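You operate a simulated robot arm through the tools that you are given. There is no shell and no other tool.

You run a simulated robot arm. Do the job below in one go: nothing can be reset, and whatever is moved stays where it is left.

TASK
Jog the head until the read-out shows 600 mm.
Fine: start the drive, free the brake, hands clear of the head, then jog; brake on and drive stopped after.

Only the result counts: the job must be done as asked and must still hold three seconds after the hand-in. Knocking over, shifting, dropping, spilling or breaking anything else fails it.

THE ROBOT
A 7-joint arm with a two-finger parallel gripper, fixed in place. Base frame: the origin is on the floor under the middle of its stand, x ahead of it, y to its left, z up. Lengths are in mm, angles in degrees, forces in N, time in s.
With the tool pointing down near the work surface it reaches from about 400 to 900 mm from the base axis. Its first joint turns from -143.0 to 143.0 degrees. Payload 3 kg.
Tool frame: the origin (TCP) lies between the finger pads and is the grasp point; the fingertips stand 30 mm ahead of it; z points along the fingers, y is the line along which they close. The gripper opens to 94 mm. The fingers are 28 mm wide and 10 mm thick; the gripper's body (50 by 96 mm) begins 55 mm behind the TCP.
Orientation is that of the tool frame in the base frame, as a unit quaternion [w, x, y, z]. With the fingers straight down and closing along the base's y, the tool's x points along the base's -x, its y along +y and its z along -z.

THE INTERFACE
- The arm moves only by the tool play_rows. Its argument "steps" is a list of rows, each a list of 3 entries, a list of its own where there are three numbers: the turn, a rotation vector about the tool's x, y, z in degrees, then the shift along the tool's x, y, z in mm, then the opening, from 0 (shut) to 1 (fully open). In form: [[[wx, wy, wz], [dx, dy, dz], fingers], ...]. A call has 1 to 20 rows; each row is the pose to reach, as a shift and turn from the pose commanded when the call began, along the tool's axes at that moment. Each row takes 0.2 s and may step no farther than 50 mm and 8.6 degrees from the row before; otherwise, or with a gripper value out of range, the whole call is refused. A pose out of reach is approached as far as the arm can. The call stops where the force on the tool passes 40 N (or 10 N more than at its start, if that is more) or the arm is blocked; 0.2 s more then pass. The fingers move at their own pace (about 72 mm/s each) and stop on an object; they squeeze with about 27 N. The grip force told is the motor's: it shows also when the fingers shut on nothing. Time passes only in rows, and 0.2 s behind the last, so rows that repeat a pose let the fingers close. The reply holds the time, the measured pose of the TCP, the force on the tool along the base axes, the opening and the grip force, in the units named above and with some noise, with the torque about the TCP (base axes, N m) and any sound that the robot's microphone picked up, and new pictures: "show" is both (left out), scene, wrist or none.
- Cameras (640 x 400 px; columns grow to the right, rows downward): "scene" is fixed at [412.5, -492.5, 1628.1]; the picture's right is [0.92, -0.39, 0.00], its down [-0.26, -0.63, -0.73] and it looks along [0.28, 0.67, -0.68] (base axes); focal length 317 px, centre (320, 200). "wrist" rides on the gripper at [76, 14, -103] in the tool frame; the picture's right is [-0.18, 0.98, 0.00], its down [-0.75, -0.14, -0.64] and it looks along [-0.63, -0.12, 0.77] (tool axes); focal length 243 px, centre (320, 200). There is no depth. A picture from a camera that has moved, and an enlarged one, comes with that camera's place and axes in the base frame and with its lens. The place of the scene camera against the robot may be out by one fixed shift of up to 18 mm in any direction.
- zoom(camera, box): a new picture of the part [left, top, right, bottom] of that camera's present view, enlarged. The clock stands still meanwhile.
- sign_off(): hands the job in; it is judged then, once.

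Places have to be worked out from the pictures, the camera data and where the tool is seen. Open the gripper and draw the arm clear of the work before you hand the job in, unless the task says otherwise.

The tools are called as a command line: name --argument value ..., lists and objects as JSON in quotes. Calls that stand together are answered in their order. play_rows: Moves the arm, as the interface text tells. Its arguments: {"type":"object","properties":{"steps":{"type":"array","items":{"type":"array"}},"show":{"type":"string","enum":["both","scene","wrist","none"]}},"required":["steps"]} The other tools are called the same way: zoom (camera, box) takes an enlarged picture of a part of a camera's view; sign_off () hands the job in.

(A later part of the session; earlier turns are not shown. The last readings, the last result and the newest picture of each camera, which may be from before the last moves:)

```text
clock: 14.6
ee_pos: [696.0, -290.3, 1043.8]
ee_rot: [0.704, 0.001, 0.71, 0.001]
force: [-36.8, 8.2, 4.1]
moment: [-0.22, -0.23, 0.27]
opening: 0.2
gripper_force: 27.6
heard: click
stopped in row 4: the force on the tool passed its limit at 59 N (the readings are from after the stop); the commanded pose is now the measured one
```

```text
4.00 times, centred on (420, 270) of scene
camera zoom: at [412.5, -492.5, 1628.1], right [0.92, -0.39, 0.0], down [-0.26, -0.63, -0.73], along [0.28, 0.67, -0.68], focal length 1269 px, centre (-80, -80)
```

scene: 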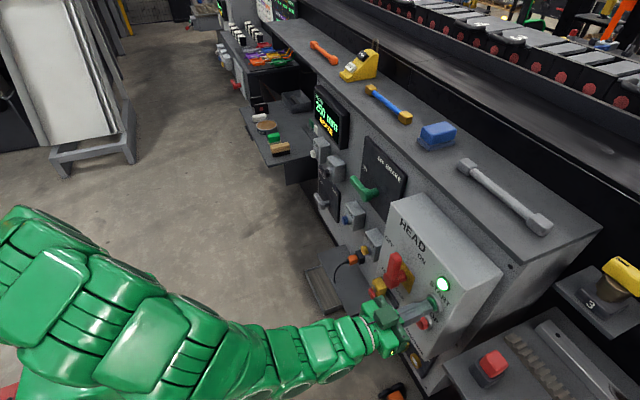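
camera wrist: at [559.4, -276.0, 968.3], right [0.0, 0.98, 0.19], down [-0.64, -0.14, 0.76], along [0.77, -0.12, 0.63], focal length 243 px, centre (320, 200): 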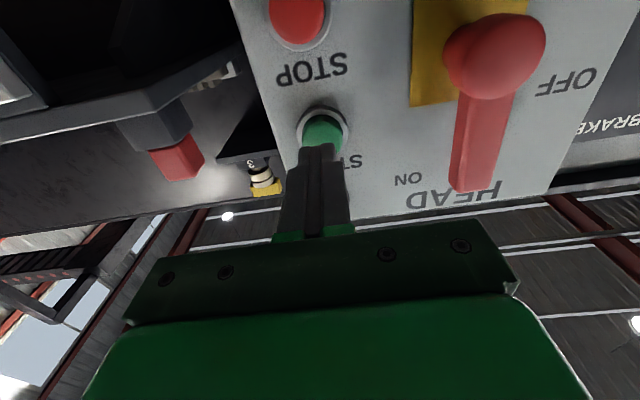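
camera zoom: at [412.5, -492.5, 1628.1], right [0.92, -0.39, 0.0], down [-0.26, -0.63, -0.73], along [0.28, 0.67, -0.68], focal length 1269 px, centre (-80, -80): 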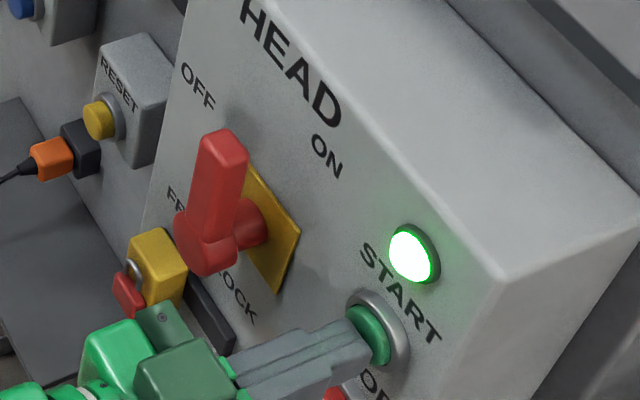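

Drive runs again (green lamp, readout BRAKE). Now I retreat straight back, and before going sideways I pitch the tool 45° downwards and move further from the panel, so the arm has room and stays clear of the red lever.

play_rows --steps '[[[0, 0, 0], [0, 0, -23], 0], [[0, 0, 0], [0, 0, -42], 0], [[0, 8, 0], [-5, 0, -50], 0], [[0, 16, 0], [-14, 0, -60], 0], [[0, 24, 0], [-24, 0, -70], 0], [[0, 32, 0], [-34, 0, -80], 0], [[0, 40, 0], [-45, 0, -90], 0], [[0, 45, 0], [-56, 0, -100], 0], [[0, 45, 0], [-56, 0, -100], 0], [[0, 45, 0], [-56, 0, -100], 0]]'

```text
clock: 16.8
ee_pos: [597.6, -290.7, 1100.3]
ee_rot: [0.379, 0.0, 0.926, 0.001]
force: [0.2, -0.4, -0.1]
moment: [0.02, 0.02, 0.03]
opening: 0.0
gripper_force: 26.6
camera wrist: at [472.2, -276.4, 1120.5], right [0.13, 0.98, 0.13], down [0.09, -0.14, 0.99], along [0.99, -0.12, -0.1], focal length 243 px, centre (320, 200)
```

scene: 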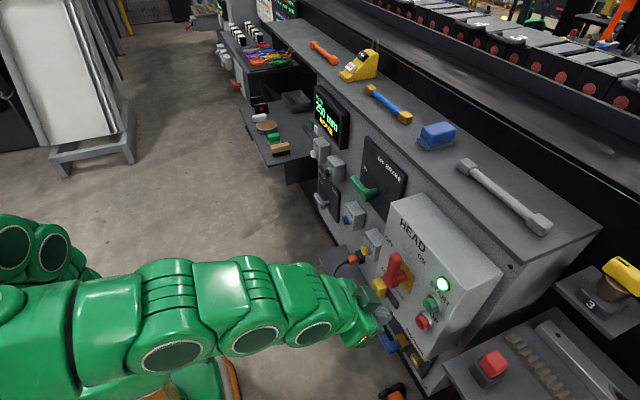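
wrist: 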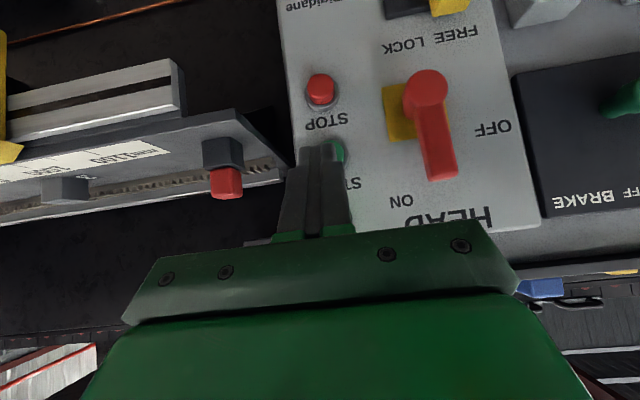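

Fine, no reach complaint: (598, -291, 1100), tool 45° down. I'll move sideways in the open, 70 mm in front of everything, checking reach as I go.

play_rows --steps '[[[0, 0, 0], [0, 40, 0], 0], [[0, 0, 0], [0, 80, 0], 0], [[0, 0, 0], [0, 120, 0], 0], [[0, 0, 0], [0, 160, 0], 0], [[0, 0, 0], [0, 160, 0], 0]]' --show "wrist"

```text
clock: 18.0
ee_pos: [596.7, -131.1, 1098.2]
ee_rot: [0.379, 0.0, 0.925, 0.001]
force: [-1.1, 0.4, 0.5]
moment: [-0.01, -0.02, -0.01]
opening: 0.0
gripper_force: 27.1
camera wrist: at [471.1, -116.7, 1120.3], right [0.13, 0.98, 0.13], down [0.09, -0.14, 0.99], along [0.99, -0.12, -0.1], focal length 243 px, centre (320, 200)
```

wrist: 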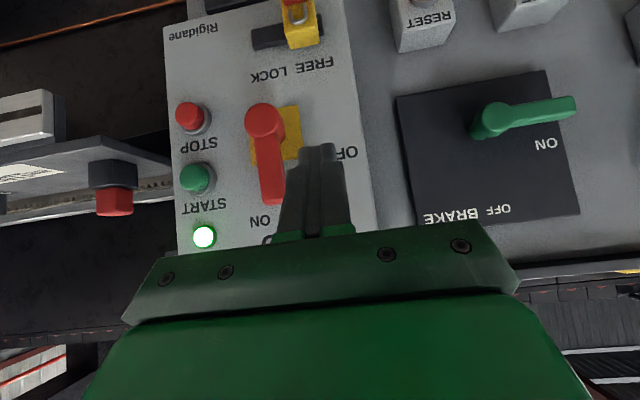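

Good. Continuing sideways to get in front of the brake lever.

play_rows --steps '[[[0, 0, 0], [0, 40, 0], 0], [[0, 0, 0], [0, 80, 0], 0], [[0, 0, 0], [0, 120, 0], 0], [[0, 0, 0], [0, 160, 0], 0], [[0, 0, 0], [0, 160, 0], 0], [[0, 0, 0], [0, 160, 0], 0]]' --show "wrist"

zoom --camera "wrist" --box '[230, 40, 430, 240]'

zoom --camera "wrist" --box '[420, 0, 620, 260]'

```text
clock: 19.4
ee_pos: [599.6, 29.5, 1098.1]
ee_rot: [0.378, 0.001, 0.926, 0.0]
force: [0.3, 0.0, 0.3]
moment: [-0.04, 0.0, -0.02]
opening: 0.0
gripper_force: 26.5
camera wrist: at [475.1, 43.8, 1119.5], right [0.13, 0.98, 0.13], down [0.09, -0.14, 0.99], along [0.99, -0.12, -0.1], focal length 243 px, centre (320, 200)
```

wrist: 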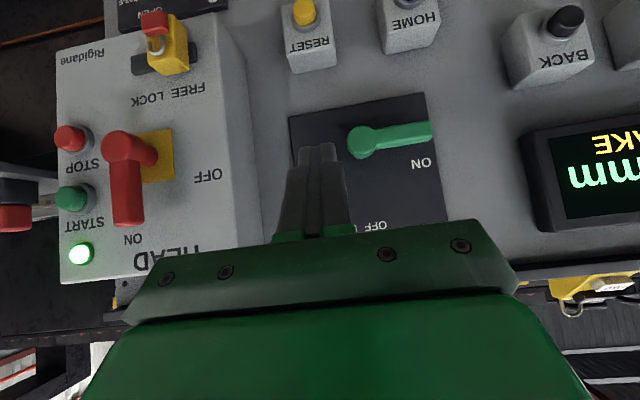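

```text
2.00 times, centred on (330, 140) of wrist
camera zoom: at [475.1, 43.8, 1119.5], right [0.13, 0.98, 0.13], down [0.09, -0.14, 0.99], along [0.99, -0.12, -0.1], focal length 485 px, centre (300, 320)
```

zoom: 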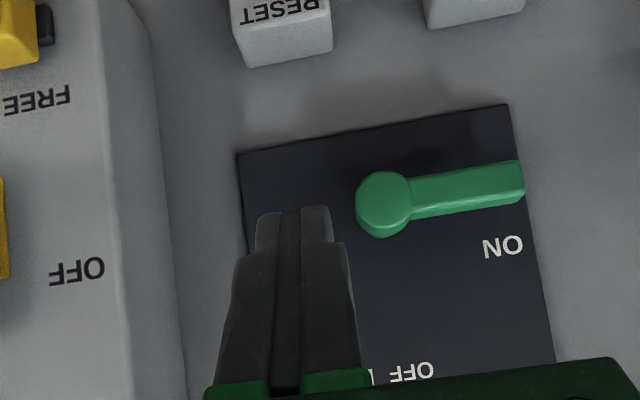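

```text
1.54 times, centred on (520, 130) of wrist
camera zoom: at [475.1, 43.8, 1119.5], right [0.13, 0.98, 0.13], down [0.09, -0.14, 0.99], along [0.99, -0.12, -0.1], focal length 373 px, centre (12, 308)
```

zoom: 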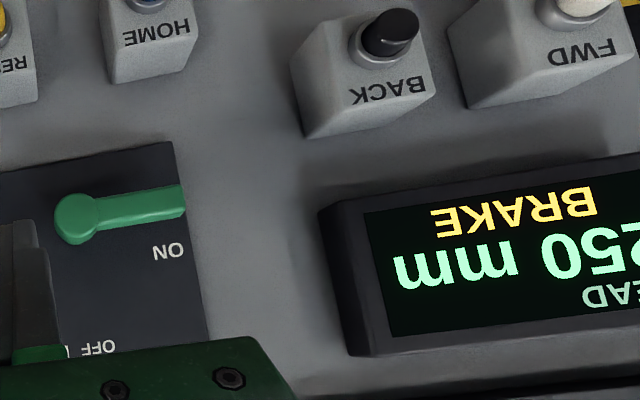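

The brake hub triangulates to about (782, 71, 1015), lever pointing +y, ~80 mm long, OFF is straight up. I'll bring the closed fingers towards a spot below the lever, changing pitch gradually and checking reach while still well in front.

play_rows --steps '[[[0, -4, 0], [8, 24, 26], 0], [[0, -8, 0], [16, 48, 52], 0], [[0, -12, 0], [25, 72, 79], 0], [[0, -16, 0], [33, 95.5, 105], 0], [[0, -16, 0], [33, 95.5, 105], 0]]' --show "none"

```text
clock: 20.6
ee_pos: [647.0, 124.6, 1002.4]
ee_rot: [0.505, 0.0, 0.863, 0.001]
force: [-0.1, 0.2, -0.4]
moment: [-0.02, 0.01, 0.01]
opening: 0.0
gripper_force: 26.6
```

Reach is fine at 60° pitch. Continuing to 75°, at TCP ≈ (690, 125, 985).

play_rows --steps '[[[0, -5, 0], [-2, 0, 15], 0], [[0, -10, 0], [-4, 0, 30], 0], [[0, -15, 0], [-6, 0, 46], 0], [[0, -15, 0], [-6, 0, 46], 0], [[0, -15, 0], [-6, 0, 46], 0]]' --show "both"

zoom --camera "wrist" --box '[180, 20, 420, 220]'

zoom --camera "scene" --box '[300, 130, 420, 250]'

```text
clock: 21.8
ee_pos: [694.1, 127.3, 997.4]
ee_rot: [0.613, 0.001, 0.79, 0.0]
force: [0.0, 0.5, -0.2]
moment: [0.01, 0.0, -0.01]
opening: 0.3
gripper_force: 27.1
out of reach, approached as far as the arm can: row 1, 2, 3, 4, 5
camera wrist: at [577.7, 140.5, 950.0], right [0.05, 0.98, 0.18], down [-0.43, -0.14, 0.89], along [0.9, -0.12, 0.42], focal length 243 px, centre (320, 200)
```

scene: 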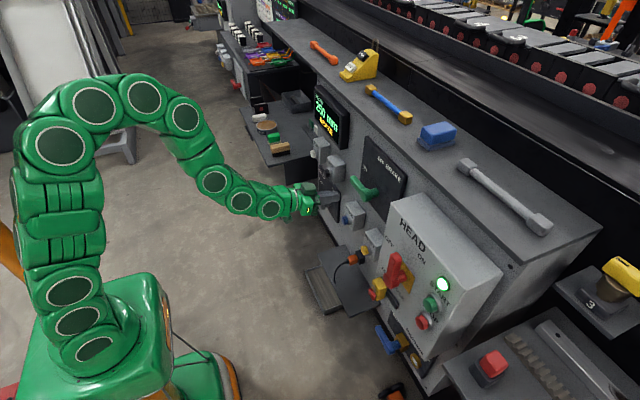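
wrist: 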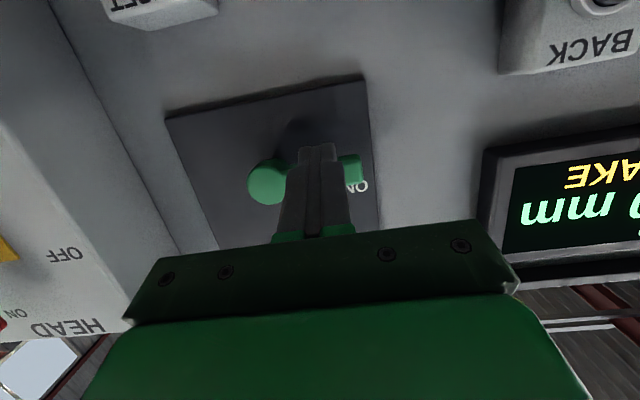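

```text
2.00 times, centred on (300, 120) of wrist
camera zoom: at [577.7, 140.5, 950.0], right [0.05, 0.98, 0.18], down [-0.43, -0.14, 0.89], along [0.9, -0.12, 0.42], focal length 485 px, centre (360, 360)
```

zoom: 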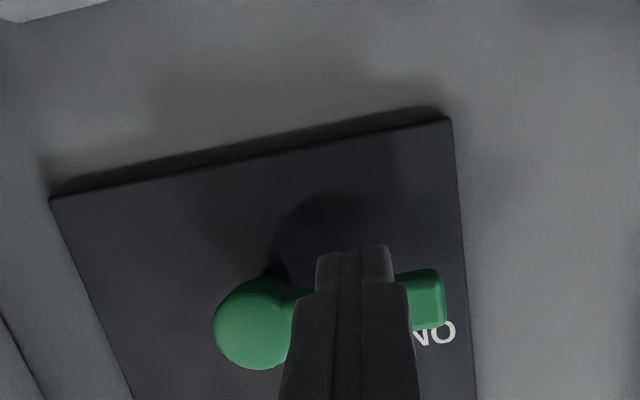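

```text
3.33 times, centred on (360, 190) of scene
camera zoom: at [412.5, -492.5, 1628.1], right [0.92, -0.39, 0.0], down [-0.26, -0.63, -0.73], along [0.28, 0.67, -0.68], focal length 1058 px, centre (187, 233)
```

zoom: 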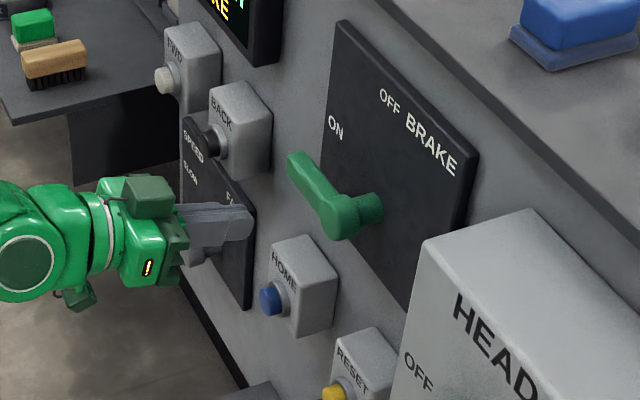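

At 75° pitch the reach boundary is right here, but going forward eases it. Refined: hub front (782, 71, 1018), lever underside z ≈ 1006. I'll drop 10 mm and move partly forward with 75° pitch, stopping short of the lever.

play_rows --steps '[[[0, 0, 0], [5, 0, 22], 0], [[0, 0, 0], [-1, 0, 46], 0], [[0, 0, 0], [-1, 0, 46], 0], [[0, 0, 0], [-1, 0, 46], 0]]'

zoom --camera "wrist" --box '[180, 20, 420, 220]'

zoom --camera "scene" --box '[300, 130, 420, 250]'

```text
clock: 22.8
ee_pos: [739.9, 126.9, 986.0]
ee_rot: [0.612, 0.0, 0.791, 0.001]
force: [-0.6, -0.9, -0.8]
moment: [-0.01, -0.01, -0.05]
opening: 0.0
gripper_force: 26.7
camera wrist: at [623.9, 141.5, 939.2], right [0.05, 0.98, 0.18], down [-0.43, -0.14, 0.89], along [0.9, -0.12, 0.42], focal length 243 px, centre (320, 200)
```

scene: 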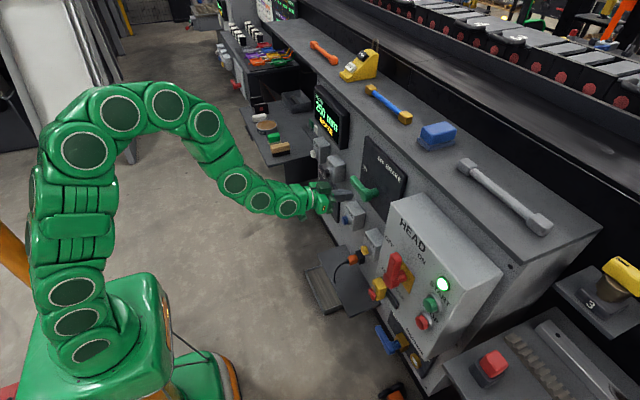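
wrist: 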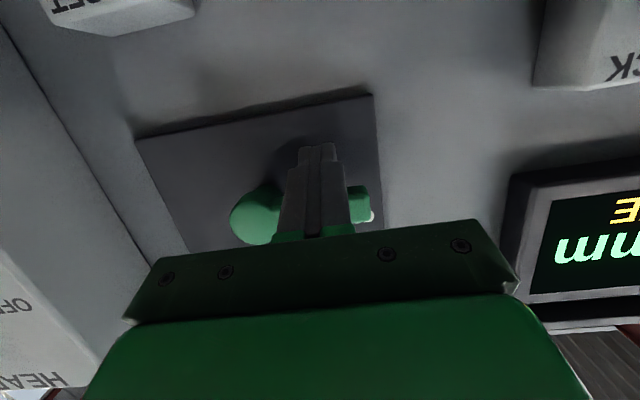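

```text
2.00 times, centred on (300, 120) of wrist
camera zoom: at [623.9, 141.5, 939.2], right [0.05, 0.98, 0.18], down [-0.43, -0.14, 0.89], along [0.9, -0.12, 0.42], focal length 485 px, centre (360, 360)
```

zoom: 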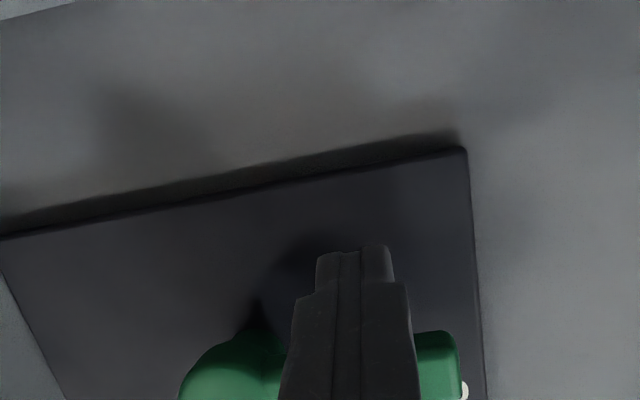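

```text
3.33 times, centred on (360, 190) of scene
camera zoom: at [412.5, -492.5, 1628.1], right [0.92, -0.39, 0.0], down [-0.26, -0.63, -0.73], along [0.28, 0.67, -0.68], focal length 1058 px, centre (187, 233)
```

zoom: 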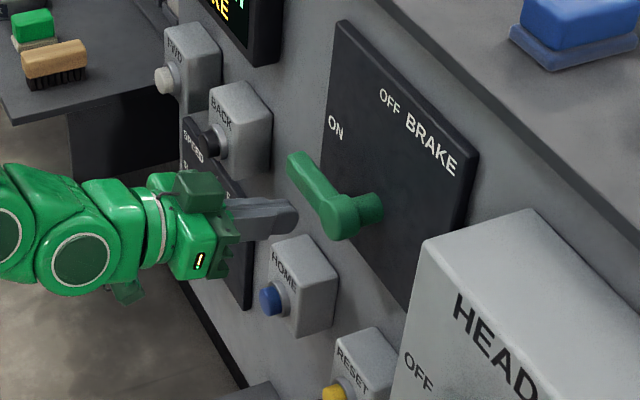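

The fingers are below the lever and the plate face is at x ≈ 831. I'll slide forward 30 mm under the lever, then push it up along an arc around the hub towards OFF (straight up).

play_rows --steps '[[[0, 0, 0], [-4, 0, 15], 0], [[0, 0, 0], [-8.4, 0, 28.8], 0], [[0, 0, 0], [-8.4, 0, 28.8], 0]]'

zoom --camera "scene" --box '[320, 150, 400, 230]'

```text
clock: 23.6
ee_pos: [771.0, 127.6, 986.2]
ee_rot: [0.611, 0.0, 0.791, 0.001]
force: [-0.2, 0.8, 0.3]
moment: [-0.01, 0.0, 0.02]
opening: 0.6
gripper_force: 26.4
camera wrist: at [653.0, 141.5, 939.1], right [0.05, 0.98, 0.18], down [-0.43, -0.14, 0.89], along [0.9, -0.12, 0.42], focal length 243 px, centre (320, 200)
```

scene: 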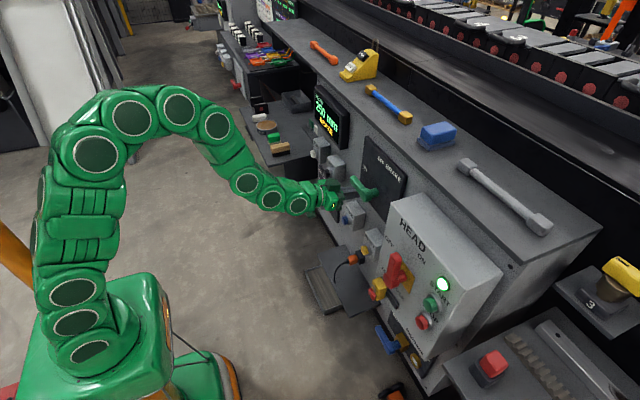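
wrist: 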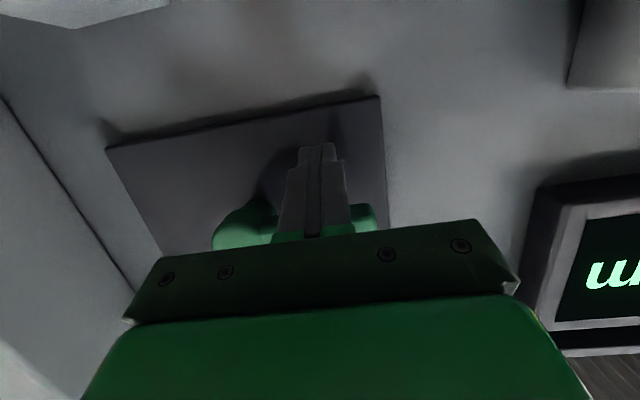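

```text
5.00 times, centred on (360, 190) of scene
camera zoom: at [412.5, -492.5, 1628.1], right [0.92, -0.39, 0.0], down [-0.26, -0.63, -0.73], along [0.28, 0.67, -0.68], focal length 1587 px, centre (120, 250)
```

zoom: 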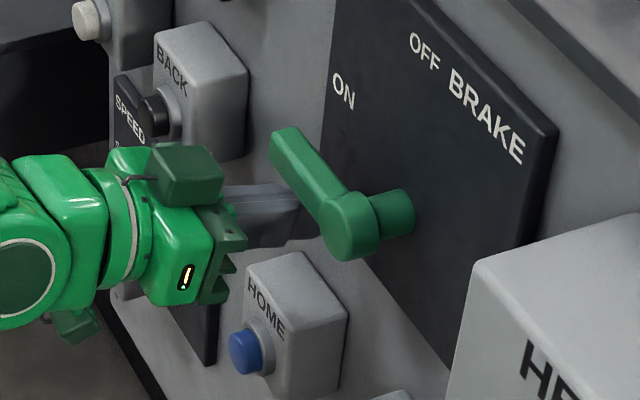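

Finger is under the lever as planned. Pushing up along the arc in small steps.

play_rows --steps '[[[0, 0, 0], [-6, 0, -1.5], 0], [[0, 0, 0], [-12, 0, -3], 0], [[0, 0, 0], [-18.3, 1.5, -4.7], 0], [[0, 0, 0], [-24.6, 3.6, -6.3], 0], [[0, 0, 0], [-32, 4.6, -8.2], 0], [[0, 0, 0], [-39.2, 5, -10.1], 0], [[0, 0, 0], [-47, 3.8, -12], 0], [[0, 0, 0], [-54.7, 1.8, -14], 0], [[0, 0, 0], [-62, -2, -16], 0], [[0, 0, 0], [-69.2, -6.5, -17.7], 0], [[0, 0, 0], [-75.5, -12.8, -19.3], 0], [[0, 0, 0], [-81.3, -19.6, -20.8], 0], [[0, 0, 0], [-85.5, -28, -21.9], 0], [[0, 0, 0], [-89, -36.4, -22.8], 0], [[0, 0, 0], [-89, -38, -22.8], 0]]'

zoom --camera "scene" --box '[300, 80, 420, 230]'

```text
clock: 26.6
ee_pos: [770.7, 95.6, 1073.1]
ee_rot: [0.61, -0.006, 0.792, 0.003]
force: [0.2, 12.7, -3.7]
moment: [-0.02, 0.02, 0.03]
opening: 0.0
gripper_force: 26.5
stopped in row 15: the force on the tool passed its limit at 46 N (the readings are from after the stop); the commanded pose is now the measured one
camera wrist: at [652.0, 108.5, 1026.7], right [0.04, 0.98, 0.17], down [-0.43, -0.14, 0.89], along [0.9, -0.11, 0.41], focal length 243 px, centre (320, 200)
```

scene: 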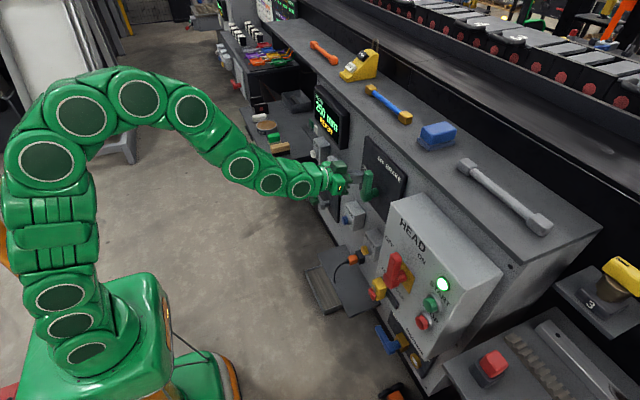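
wrist: 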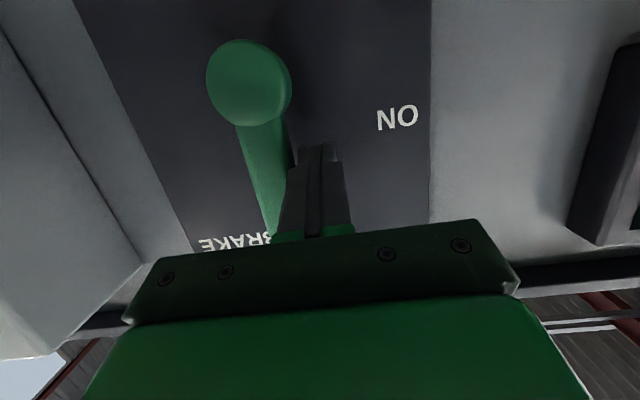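

```text
2.67 times, centred on (360, 155) of scene
camera zoom: at [412.5, -492.5, 1628.1], right [0.92, -0.39, 0.0], down [-0.26, -0.63, -0.73], along [0.28, 0.67, -0.68], focal length 846 px, centre (213, 320)
```

zoom: 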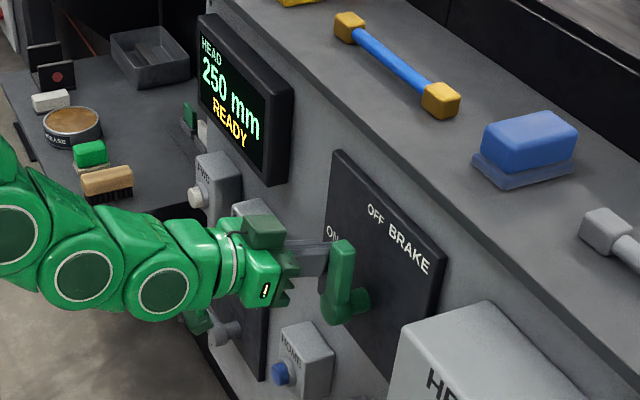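

READY – the brake lever is at OFF and the drive is running. Now I ease off the lever (+y), back out, and travel to the FWD button near (778, 457, 915), keeping the fingertips about 40 mm in front of everything.

play_rows --steps '[[[0, 0, 0], [0, 16, 0], 0], [[0, 0, 0], [18.6, 22, -31.3], 0], [[0, 0, 0], [47.8, 55, -44.2], 0], [[0, 0, 0], [69.7, 90, -48.8], 0], [[0, 0, 0], [84.2, 130, -45], 0], [[0, 0, 0], [98.7, 170, -41.2], 0], [[0, -2, 0], [113.1, 210, -37.3], 0], [[0, -4, 0], [127.6, 250, -33.5], 0], [[0, -7, 0], [142.1, 290, -29.7], 0], [[0, -10, 0], [156.6, 330, -25.9], 0], [[0, -13, 0], [166.2, 361, -23.3], 0], [[0, -13, 0], [166.2, 361, -23.3], 0], [[0, -13, 0], [166.2, 361, -23.3], 0]]'

zoom --camera "wrist" --box '[200, 0, 440, 180]'

zoom --camera "scene" --box '[270, 80, 400, 230]'

```text
clock: 29.4
ee_pos: [702.9, 451.9, 918.6]
ee_rot: [0.696, -0.004, 0.718, 0.002]
force: [-0.1, -0.4, 0.6]
moment: [0.04, 0.02, 0.05]
opening: 0.0
gripper_force: 26.9
camera wrist: at [598.7, 465.7, 846.1], right [0.0, 0.98, 0.18], down [-0.62, -0.14, 0.77], along [0.79, -0.11, 0.61], focal length 243 px, centre (320, 200)
```

scene: 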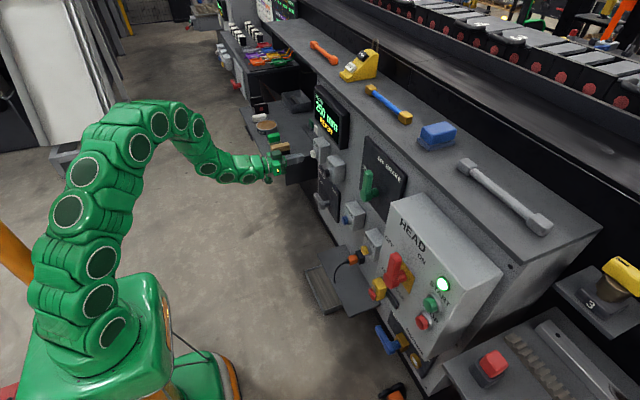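
wrist: 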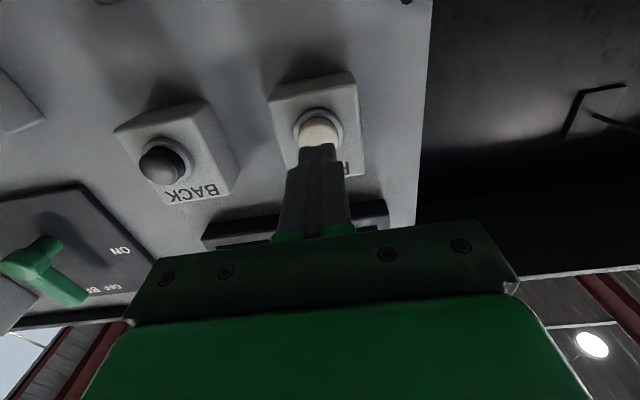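

```text
2.22 times, centred on (320, 90) of wrist
camera zoom: at [598.7, 465.7, 846.1], right [0.0, 0.98, 0.18], down [-0.62, -0.14, 0.77], along [0.79, -0.11, 0.61], focal length 539 px, centre (320, 444)
```

zoom: 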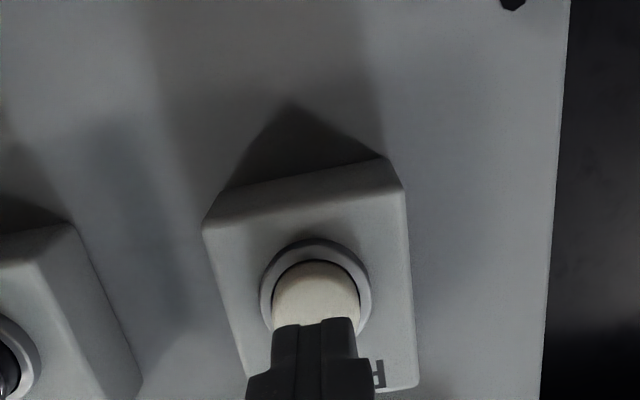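

```text
2.67 times, centred on (335, 155) of scene
camera zoom: at [412.5, -492.5, 1628.1], right [0.92, -0.39, 0.0], down [-0.26, -0.63, -0.73], along [0.28, 0.67, -0.68], focal length 846 px, centre (280, 320)
```

zoom: 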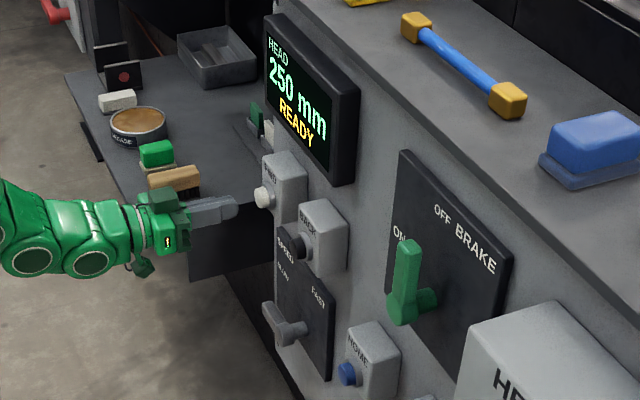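

FWD is centred about 68 mm ahead of the TCP and the readout says READY at 250 mm; the arm is at the far panel end, away from the rail on the -y side. I'll give FWD a short tap to learn direction and speed.

play_rows --steps '[[[0, 0, 0], [0, 0, 18], 0], [[0, 0, 0], [0, 0, 30], 0], [[0, 0, 0], [0, 0, 35], 0], [[0, 0, 0], [0, 0, 38], 0], [[0, 0, 0], [0, 0, 25], 0], [[0, 0, 0], [0, 0, 25], 0]]' --show "scene"

zoom --camera "scene" --box '[270, 80, 400, 230]'

```text
clock: 30.8
ee_pos: [728.5, 455.3, 918.1]
ee_rot: [0.697, -0.004, 0.717, 0.003]
force: [0.0, 0.5, 0.9]
moment: [0.03, 0.0, -0.03]
opening: 0.0
gripper_force: 27.5
heard: click
```

scene: 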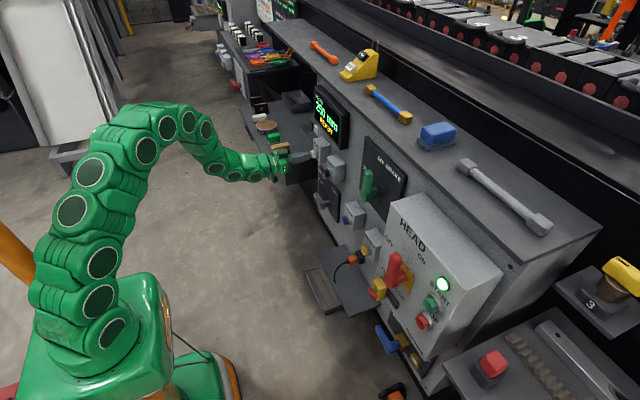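

```text
2.67 times, centred on (335, 155) of scene
camera zoom: at [412.5, -492.5, 1628.1], right [0.92, -0.39, 0.0], down [-0.26, -0.63, -0.73], along [0.28, 0.67, -0.68], focal length 846 px, centre (280, 320)
```

zoom: 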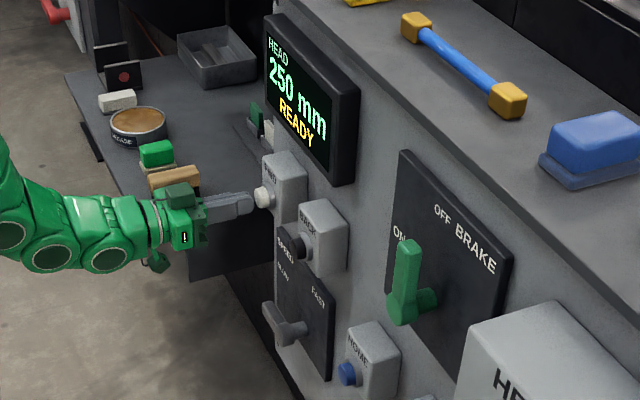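

A click, but the readout stayed at 250/READY. I'll press and hold for about a second and look at the readout while still pressing.

play_rows --steps '[[[0, 0, 0], [0, 0, 9], 0], [[0, 0, 0], [0, 0, 13], 0], [[0, 0, 0], [0, 0, 14], 0], [[0, 0, 0], [0, 0, 14], 0], [[0, 0, 0], [0, 0, 14], 0]]' --show "scene"

zoom --camera "scene" --box '[270, 80, 400, 230]'

```text
clock: 32.0
ee_pos: [741.2, 455.1, 917.3]
ee_rot: [0.696, -0.005, 0.718, 0.003]
force: [-3.4, 4.1, -1.3]
moment: [0.0, 0.0, 0.1]
opening: 0.0
gripper_force: 27.4
heard: click
```

scene: 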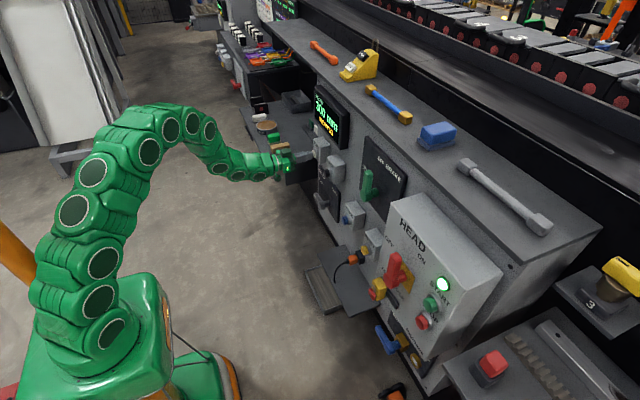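

```text
2.67 times, centred on (335, 155) of scene
camera zoom: at [412.5, -492.5, 1628.1], right [0.92, -0.39, 0.0], down [-0.26, -0.63, -0.73], along [0.28, 0.67, -0.68], focal length 846 px, centre (280, 320)
```

zoom: 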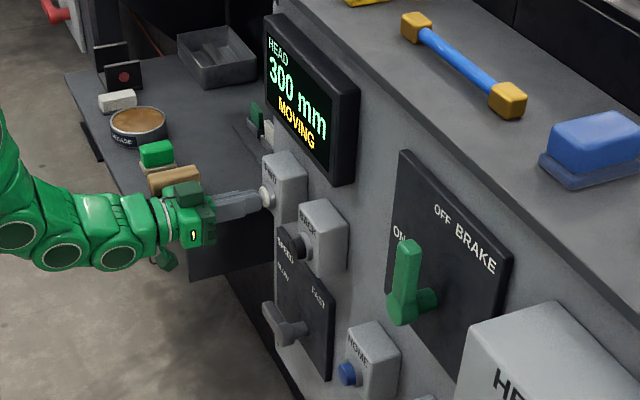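

FWD increases the reading: 300 mm, MOVING. I'll hold a little longer and read again to get the speed.

play_rows --steps '[[[0, 0, 0], [0, 0, 0], 0]]' --show "none"

zoom --camera "scene" --box '[300, 80, 360, 150]'

```text
clock: 32.4
ee_pos: [739.6, 455.4, 916.6]
ee_rot: [0.695, -0.004, 0.719, 0.002]
force: [-5.5, 5.2, -1.1]
moment: [-0.01, -0.01, 0.09]
opening: 0.0
gripper_force: 26.7
```

```text
5.71 times, centred on (330, 115) of scene
camera zoom: at [412.5, -492.5, 1628.1], right [0.92, -0.39, 0.0], down [-0.26, -0.63, -0.73], along [0.28, 0.67, -0.68], focal length 1813 px, centre (263, 686)
```

zoom: 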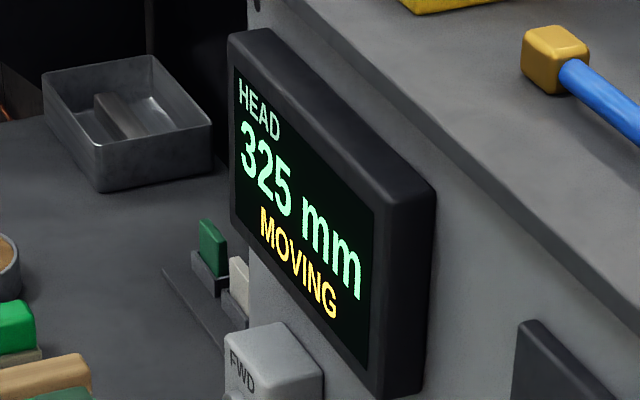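

About 25 mm in 0.4 s. One more short hold to see whether it counts in 25 mm steps or continuously.

play_rows --steps '[[[0, 0, 0], [0, 0, 0], 0]]' --show "none"

zoom --camera "scene" --box '[300, 80, 360, 150]'

```text
clock: 32.8
ee_pos: [741.2, 455.7, 918.3]
ee_rot: [0.697, -0.004, 0.718, 0.002]
force: [-5.5, 3.6, -2.5]
moment: [-0.01, 0.07, 0.11]
opening: 0.1
gripper_force: 27.1
```

```text
5.71 times, centred on (330, 115) of scene
camera zoom: at [412.5, -492.5, 1628.1], right [0.92, -0.39, 0.0], down [-0.26, -0.63, -0.73], along [0.28, 0.67, -0.68], focal length 1813 px, centre (263, 686)
```

zoom: 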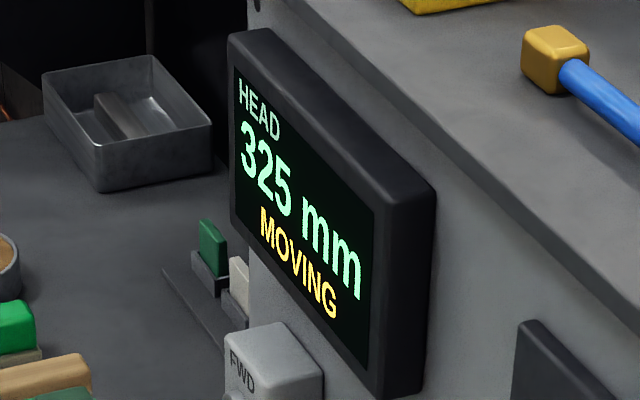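

The display counts in 25 mm steps. I'll hold about 1.4 s more to pin down the rate.

play_rows --steps '[[[0, 0, 0], [0, 0, 0], 0], [[0, 0, 0], [0, 0, 0], 0], [[0, 0, 0], [0, 0, 0], 0], [[0, 0, 0], [0, 0, 0], 0], [[0, 0, 0], [0, 0, 0], 0], [[0, 0, 0], [0, 0, 0], 0]]' --show "none"

zoom --camera "scene" --box '[300, 80, 360, 150]'

```text
clock: 34.2
ee_pos: [740.9, 455.0, 918.0]
ee_rot: [0.696, -0.004, 0.718, 0.002]
force: [-5.6, 0.5, -2.8]
moment: [-0.01, 0.03, -0.03]
opening: 0.0
gripper_force: 27.4
```

```text
5.71 times, centred on (330, 115) of scene
camera zoom: at [412.5, -492.5, 1628.1], right [0.92, -0.39, 0.0], down [-0.26, -0.63, -0.73], along [0.28, 0.67, -0.68], focal length 1813 px, centre (263, 686)
```

zoom: 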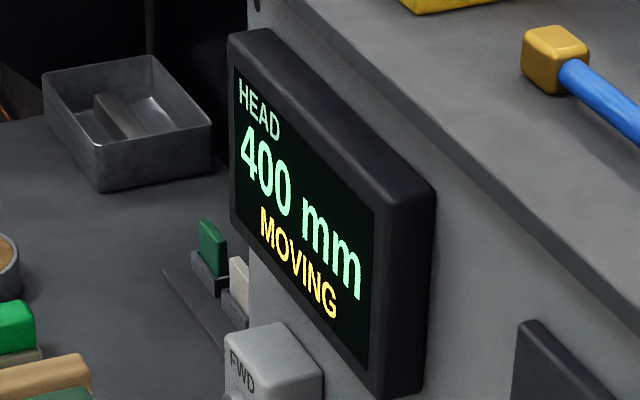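

Rate is about 50 mm/s on SLOW. Now near 400–405; I'll hold another ~1.4 s and read.

play_rows --steps '[[[0, 0, 0], [0, 0, 0], 0], [[0, 0, 0], [0, 0, 0], 0], [[0, 0, 0], [0, 0, 0], 0], [[0, 0, 0], [0, 0, 0], 0], [[0, 0, 0], [0, 0, 0], 0], [[0, 0, 0], [0, 0, 0], 0]]' --show "none"

zoom --camera "scene" --box '[300, 80, 360, 150]'

```text
clock: 35.6
ee_pos: [740.6, 455.8, 918.3]
ee_rot: [0.696, -0.004, 0.718, 0.002]
force: [-4.8, -1.0, -0.9]
moment: [0.05, 0.0, -0.06]
opening: 0.2
gripper_force: 27.0
```

```text
5.71 times, centred on (330, 115) of scene
camera zoom: at [412.5, -492.5, 1628.1], right [0.92, -0.39, 0.0], down [-0.26, -0.63, -0.73], along [0.28, 0.67, -0.68], focal length 1813 px, centre (263, 686)
```

zoom: 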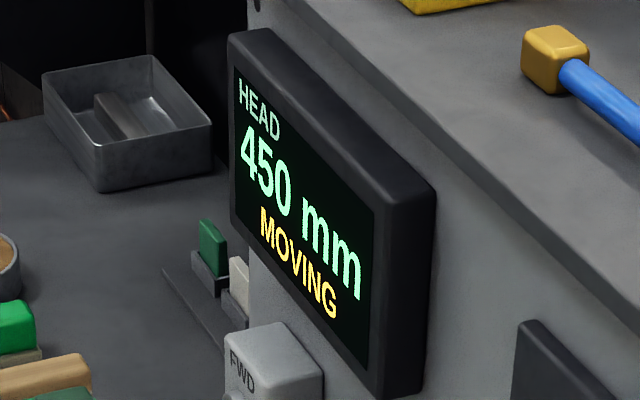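

450 mm, so nearer 42 mm/s. Another 1.4 s hold should bring it to about 510.

play_rows --steps '[[[0, 0, 0], [0, 0, 0], 0], [[0, 0, 0], [0, 0, 0], 0], [[0, 0, 0], [0, 0, 0], 0], [[0, 0, 0], [0, 0, 0], 0], [[0, 0, 0], [0, 0, 0], 0], [[0, 0, 0], [0, 0, 0], 0]]' --show "none"

zoom --camera "scene" --box '[300, 80, 360, 150]'

```text
clock: 37.0
ee_pos: [740.4, 455.4, 917.3]
ee_rot: [0.697, -0.004, 0.718, 0.002]
force: [-4.9, -1.5, 0.0]
moment: [0.0, -0.07, -0.08]
opening: 0.2
gripper_force: 26.7
```

```text
5.71 times, centred on (330, 115) of scene
camera zoom: at [412.5, -492.5, 1628.1], right [0.92, -0.39, 0.0], down [-0.26, -0.63, -0.73], along [0.28, 0.67, -0.68], focal length 1813 px, centre (263, 686)
```

zoom: 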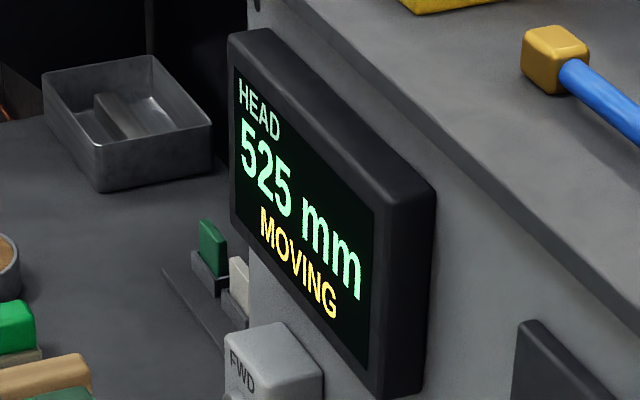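

525 mm now. I'll hold 0.6 s more, then release and see where it comes to rest (expect ~550–560).

play_rows --steps '[[[0, 0, 0], [0, 0, 0], 0], [[0, 0, 0], [0, 0, 0], 0], [[0, 0, 0], [0, 0, 0], 0], [[0, 0, 0], [0, 0, -14], 0], [[0, 0, 0], [0, 0, -14], 0], [[0, 0, 0], [0, 0, -14], 0], [[0, 0, 0], [0, 0, -14], 0]]' --show "none"

zoom --camera "scene" --box '[300, 80, 360, 150]'

```text
clock: 38.6
ee_pos: [725.7, 455.4, 916.9]
ee_rot: [0.696, -0.005, 0.718, 0.004]
force: [0.4, 0.4, -0.9]
moment: [0.01, 0.01, -0.03]
opening: 0.0
gripper_force: 26.9
```

```text
5.71 times, centred on (330, 115) of scene
camera zoom: at [412.5, -492.5, 1628.1], right [0.92, -0.39, 0.0], down [-0.26, -0.63, -0.73], along [0.28, 0.67, -0.68], focal length 1813 px, centre (263, 686)
```

zoom: 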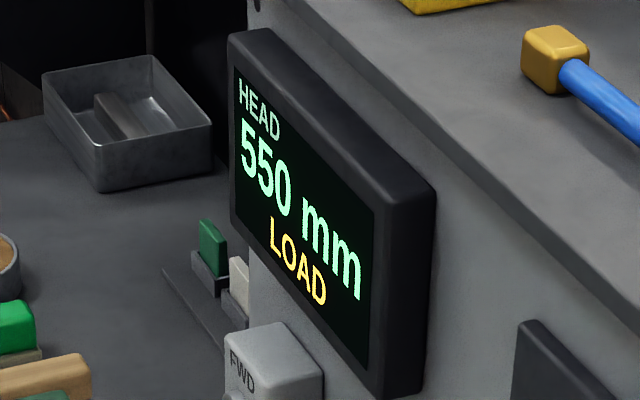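

The readout shows 550 mm with status LOAD – something new. I'll look at the scene, the lamp and the rail area before doing anything.

play_rows --steps '[[[0, 0, 0], [0, 0, 0], 0]]' --show "both"

zoom --camera "scene" --box '[360, 220, 520, 400]'

zoom --camera "scene" --box '[440, 220, 640, 400]'

zoom --camera "scene" --box '[270, 80, 400, 230]'

```text
clock: 39.0
ee_pos: [725.6, 455.1, 918.4]
ee_rot: [0.696, -0.003, 0.718, 0.002]
force: [-0.8, 0.0, 0.3]
moment: [0.01, 0.02, -0.01]
opening: 0.1
gripper_force: 27.2
camera wrist: at [622.0, 468.5, 845.3], right [0.0, 0.98, 0.18], down [-0.62, -0.15, 0.77], along [0.79, -0.11, 0.61], focal length 243 px, centre (320, 200)
```

scene: 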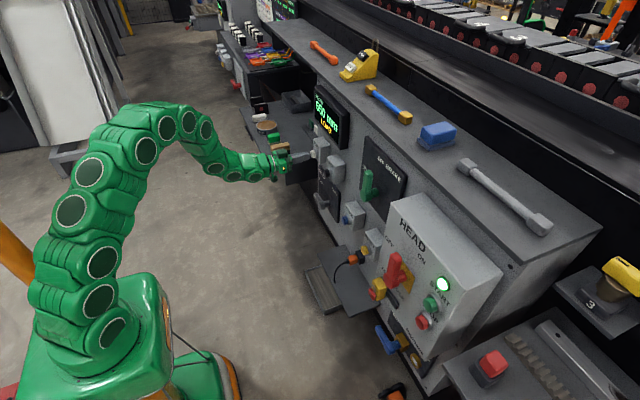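
wrist: 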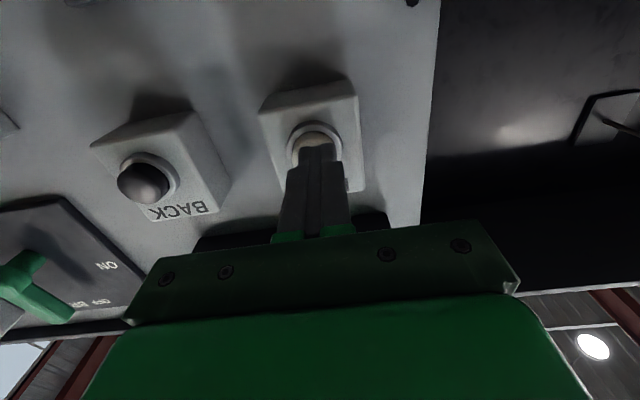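

```text
2.22 times, centred on (440, 310) of scene
camera zoom: at [412.5, -492.5, 1628.1], right [0.92, -0.39, 0.0], down [-0.26, -0.63, -0.73], along [0.28, 0.67, -0.68], focal length 705 px, centre (53, -44)
```

zoom: 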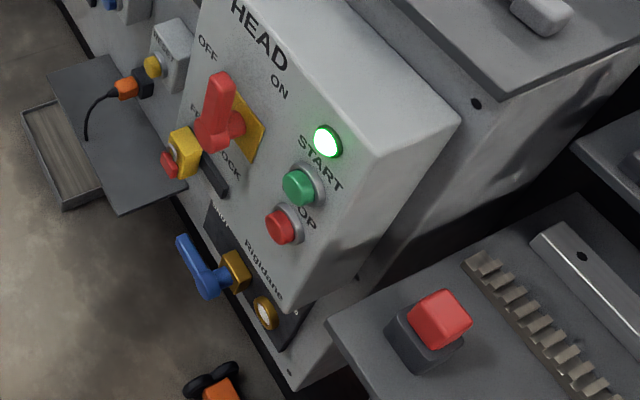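

```text
2.22 times, centred on (540, 310) of scene
camera zoom: at [412.5, -492.5, 1628.1], right [0.92, -0.39, 0.0], down [-0.26, -0.63, -0.73], along [0.28, 0.67, -0.68], focal length 705 px, centre (-169, -44)
```

zoom: 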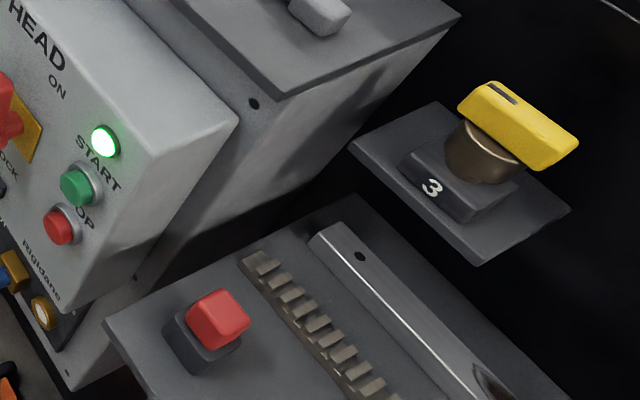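

```text
2.67 times, centred on (335, 155) of scene
camera zoom: at [412.5, -492.5, 1628.1], right [0.92, -0.39, 0.0], down [-0.26, -0.63, -0.73], along [0.28, 0.67, -0.68], focal length 846 px, centre (280, 320)
```

zoom: 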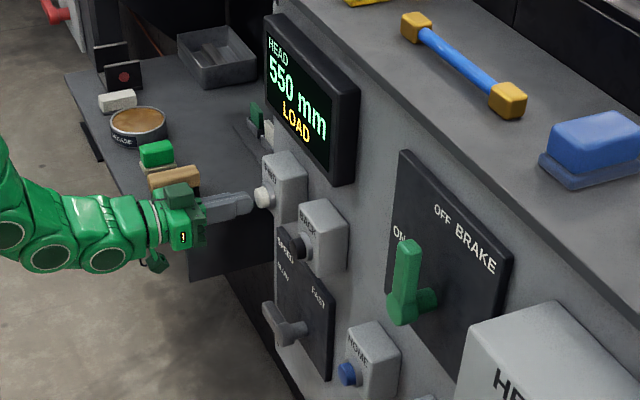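

Lamp is still green and nothing visibly changed around the panel. I'll wait a couple of seconds without touching anything to see whether LOAD clears or the reading drifts.

play_rows --steps '[[[0, 0, 0], [0, 0, 0], 0], [[0, 0, 0], [0, 0, 0], 0], [[0, 0, 0], [0, 0, 0], 0], [[0, 0, 0], [0, 0, 0], 0], [[0, 0, 0], [0, 0, 0], 0], [[0, 0, 0], [0, 0, 0], 0], [[0, 0, 0], [0, 0, 0], 0], [[0, 0, 0], [0, 0, 0], 0]]' --show "none"

zoom --camera "scene" --box '[300, 80, 360, 150]'

zoom --camera "scene" --box '[380, 290, 480, 400]'

```text
clock: 40.8
ee_pos: [725.3, 455.1, 918.1]
ee_rot: [0.697, -0.004, 0.718, 0.002]
force: [0.7, -0.1, -0.1]
moment: [0.0, 0.03, 0.0]
opening: 0.1
gripper_force: 27.0
```

```text
5.71 times, centred on (330, 115) of scene
camera zoom: at [412.5, -492.5, 1628.1], right [0.92, -0.39, 0.0], down [-0.26, -0.63, -0.73], along [0.28, 0.67, -0.68], focal length 1813 px, centre (263, 686)
```

zoom: 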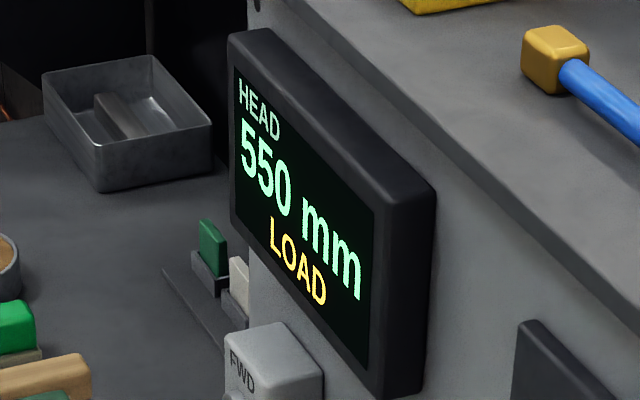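

```text
3.64 times, centred on (430, 345) of scene
camera zoom: at [412.5, -492.5, 1628.1], right [0.92, -0.39, 0.0], down [-0.26, -0.63, -0.73], along [0.28, 0.67, -0.68], focal length 1154 px, centre (-80, -327)
```

zoom: 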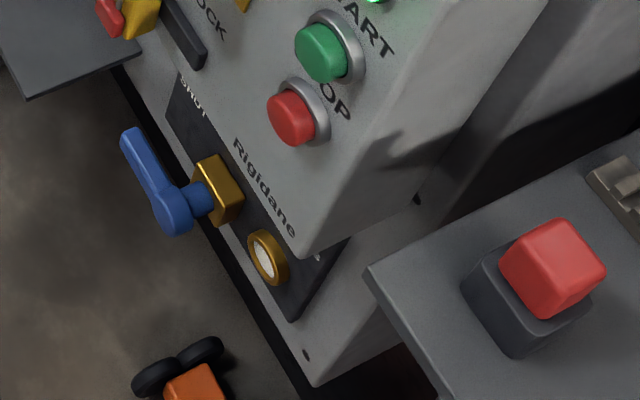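

LOAD persists, so it looks like an overload latch. Before any more jogging I want to see what the head is doing. I'll back away from FWD and carry the wrist camera over, tool 45° down, well clear of the panel, to look along the rail on the -y side.

play_rows --steps '[[[0, 0, 0], [0, 0, -25], 0], [[0, 4, 0], [-10, -10, -50], 0], [[0, 9.7, 0], [-31, -45, -61], 0], [[0, 15.4, 0], [-52, -80, -73], 0], [[0, 21.1, 0], [-74, -115, -84], 0], [[0, 26.8, 0], [-95, -150, -96], 0], [[0, 32.5, 0], [-116, -185, -107], 0], [[0, 38.2, 0], [-137, -220, -118], 0], [[0, 43.8, 0], [-158.5, -255, -129.5], 0], [[0, 43.8, 0], [-158.5, -255, -129.5], 0]]' --show "both"

```text
clock: 43.0
ee_pos: [600.3, 196.3, 1079.9]
ee_rot: [0.377, -0.004, 0.926, 0.001]
force: [0.0, -0.8, -0.1]
moment: [0.01, -0.02, 0.0]
opening: 0.0
gripper_force: 27.0
camera wrist: at [475.1, 209.8, 1100.8], right [0.12, 0.98, 0.13], down [0.09, -0.14, 0.99], along [0.99, -0.11, -0.11], focal length 243 px, centre (320, 200)
```

scene: 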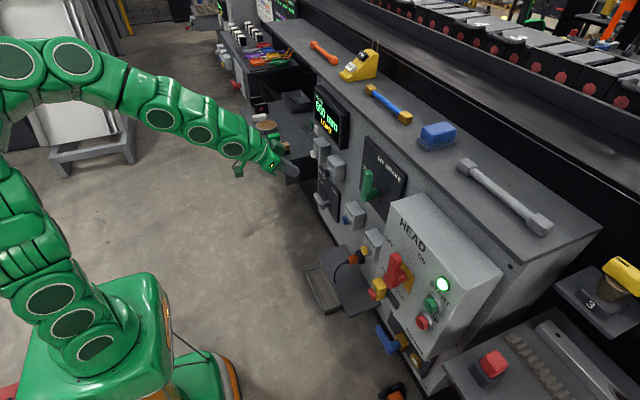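
wrist: 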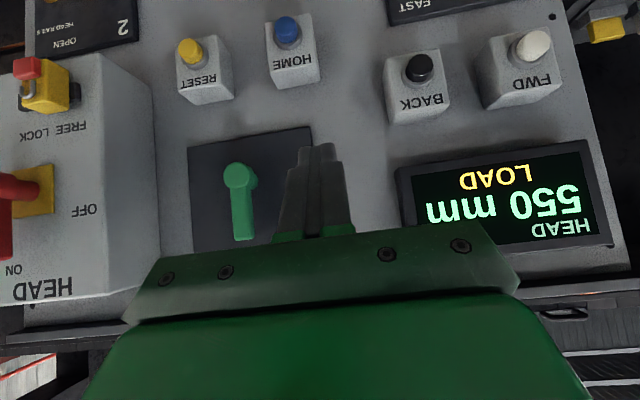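

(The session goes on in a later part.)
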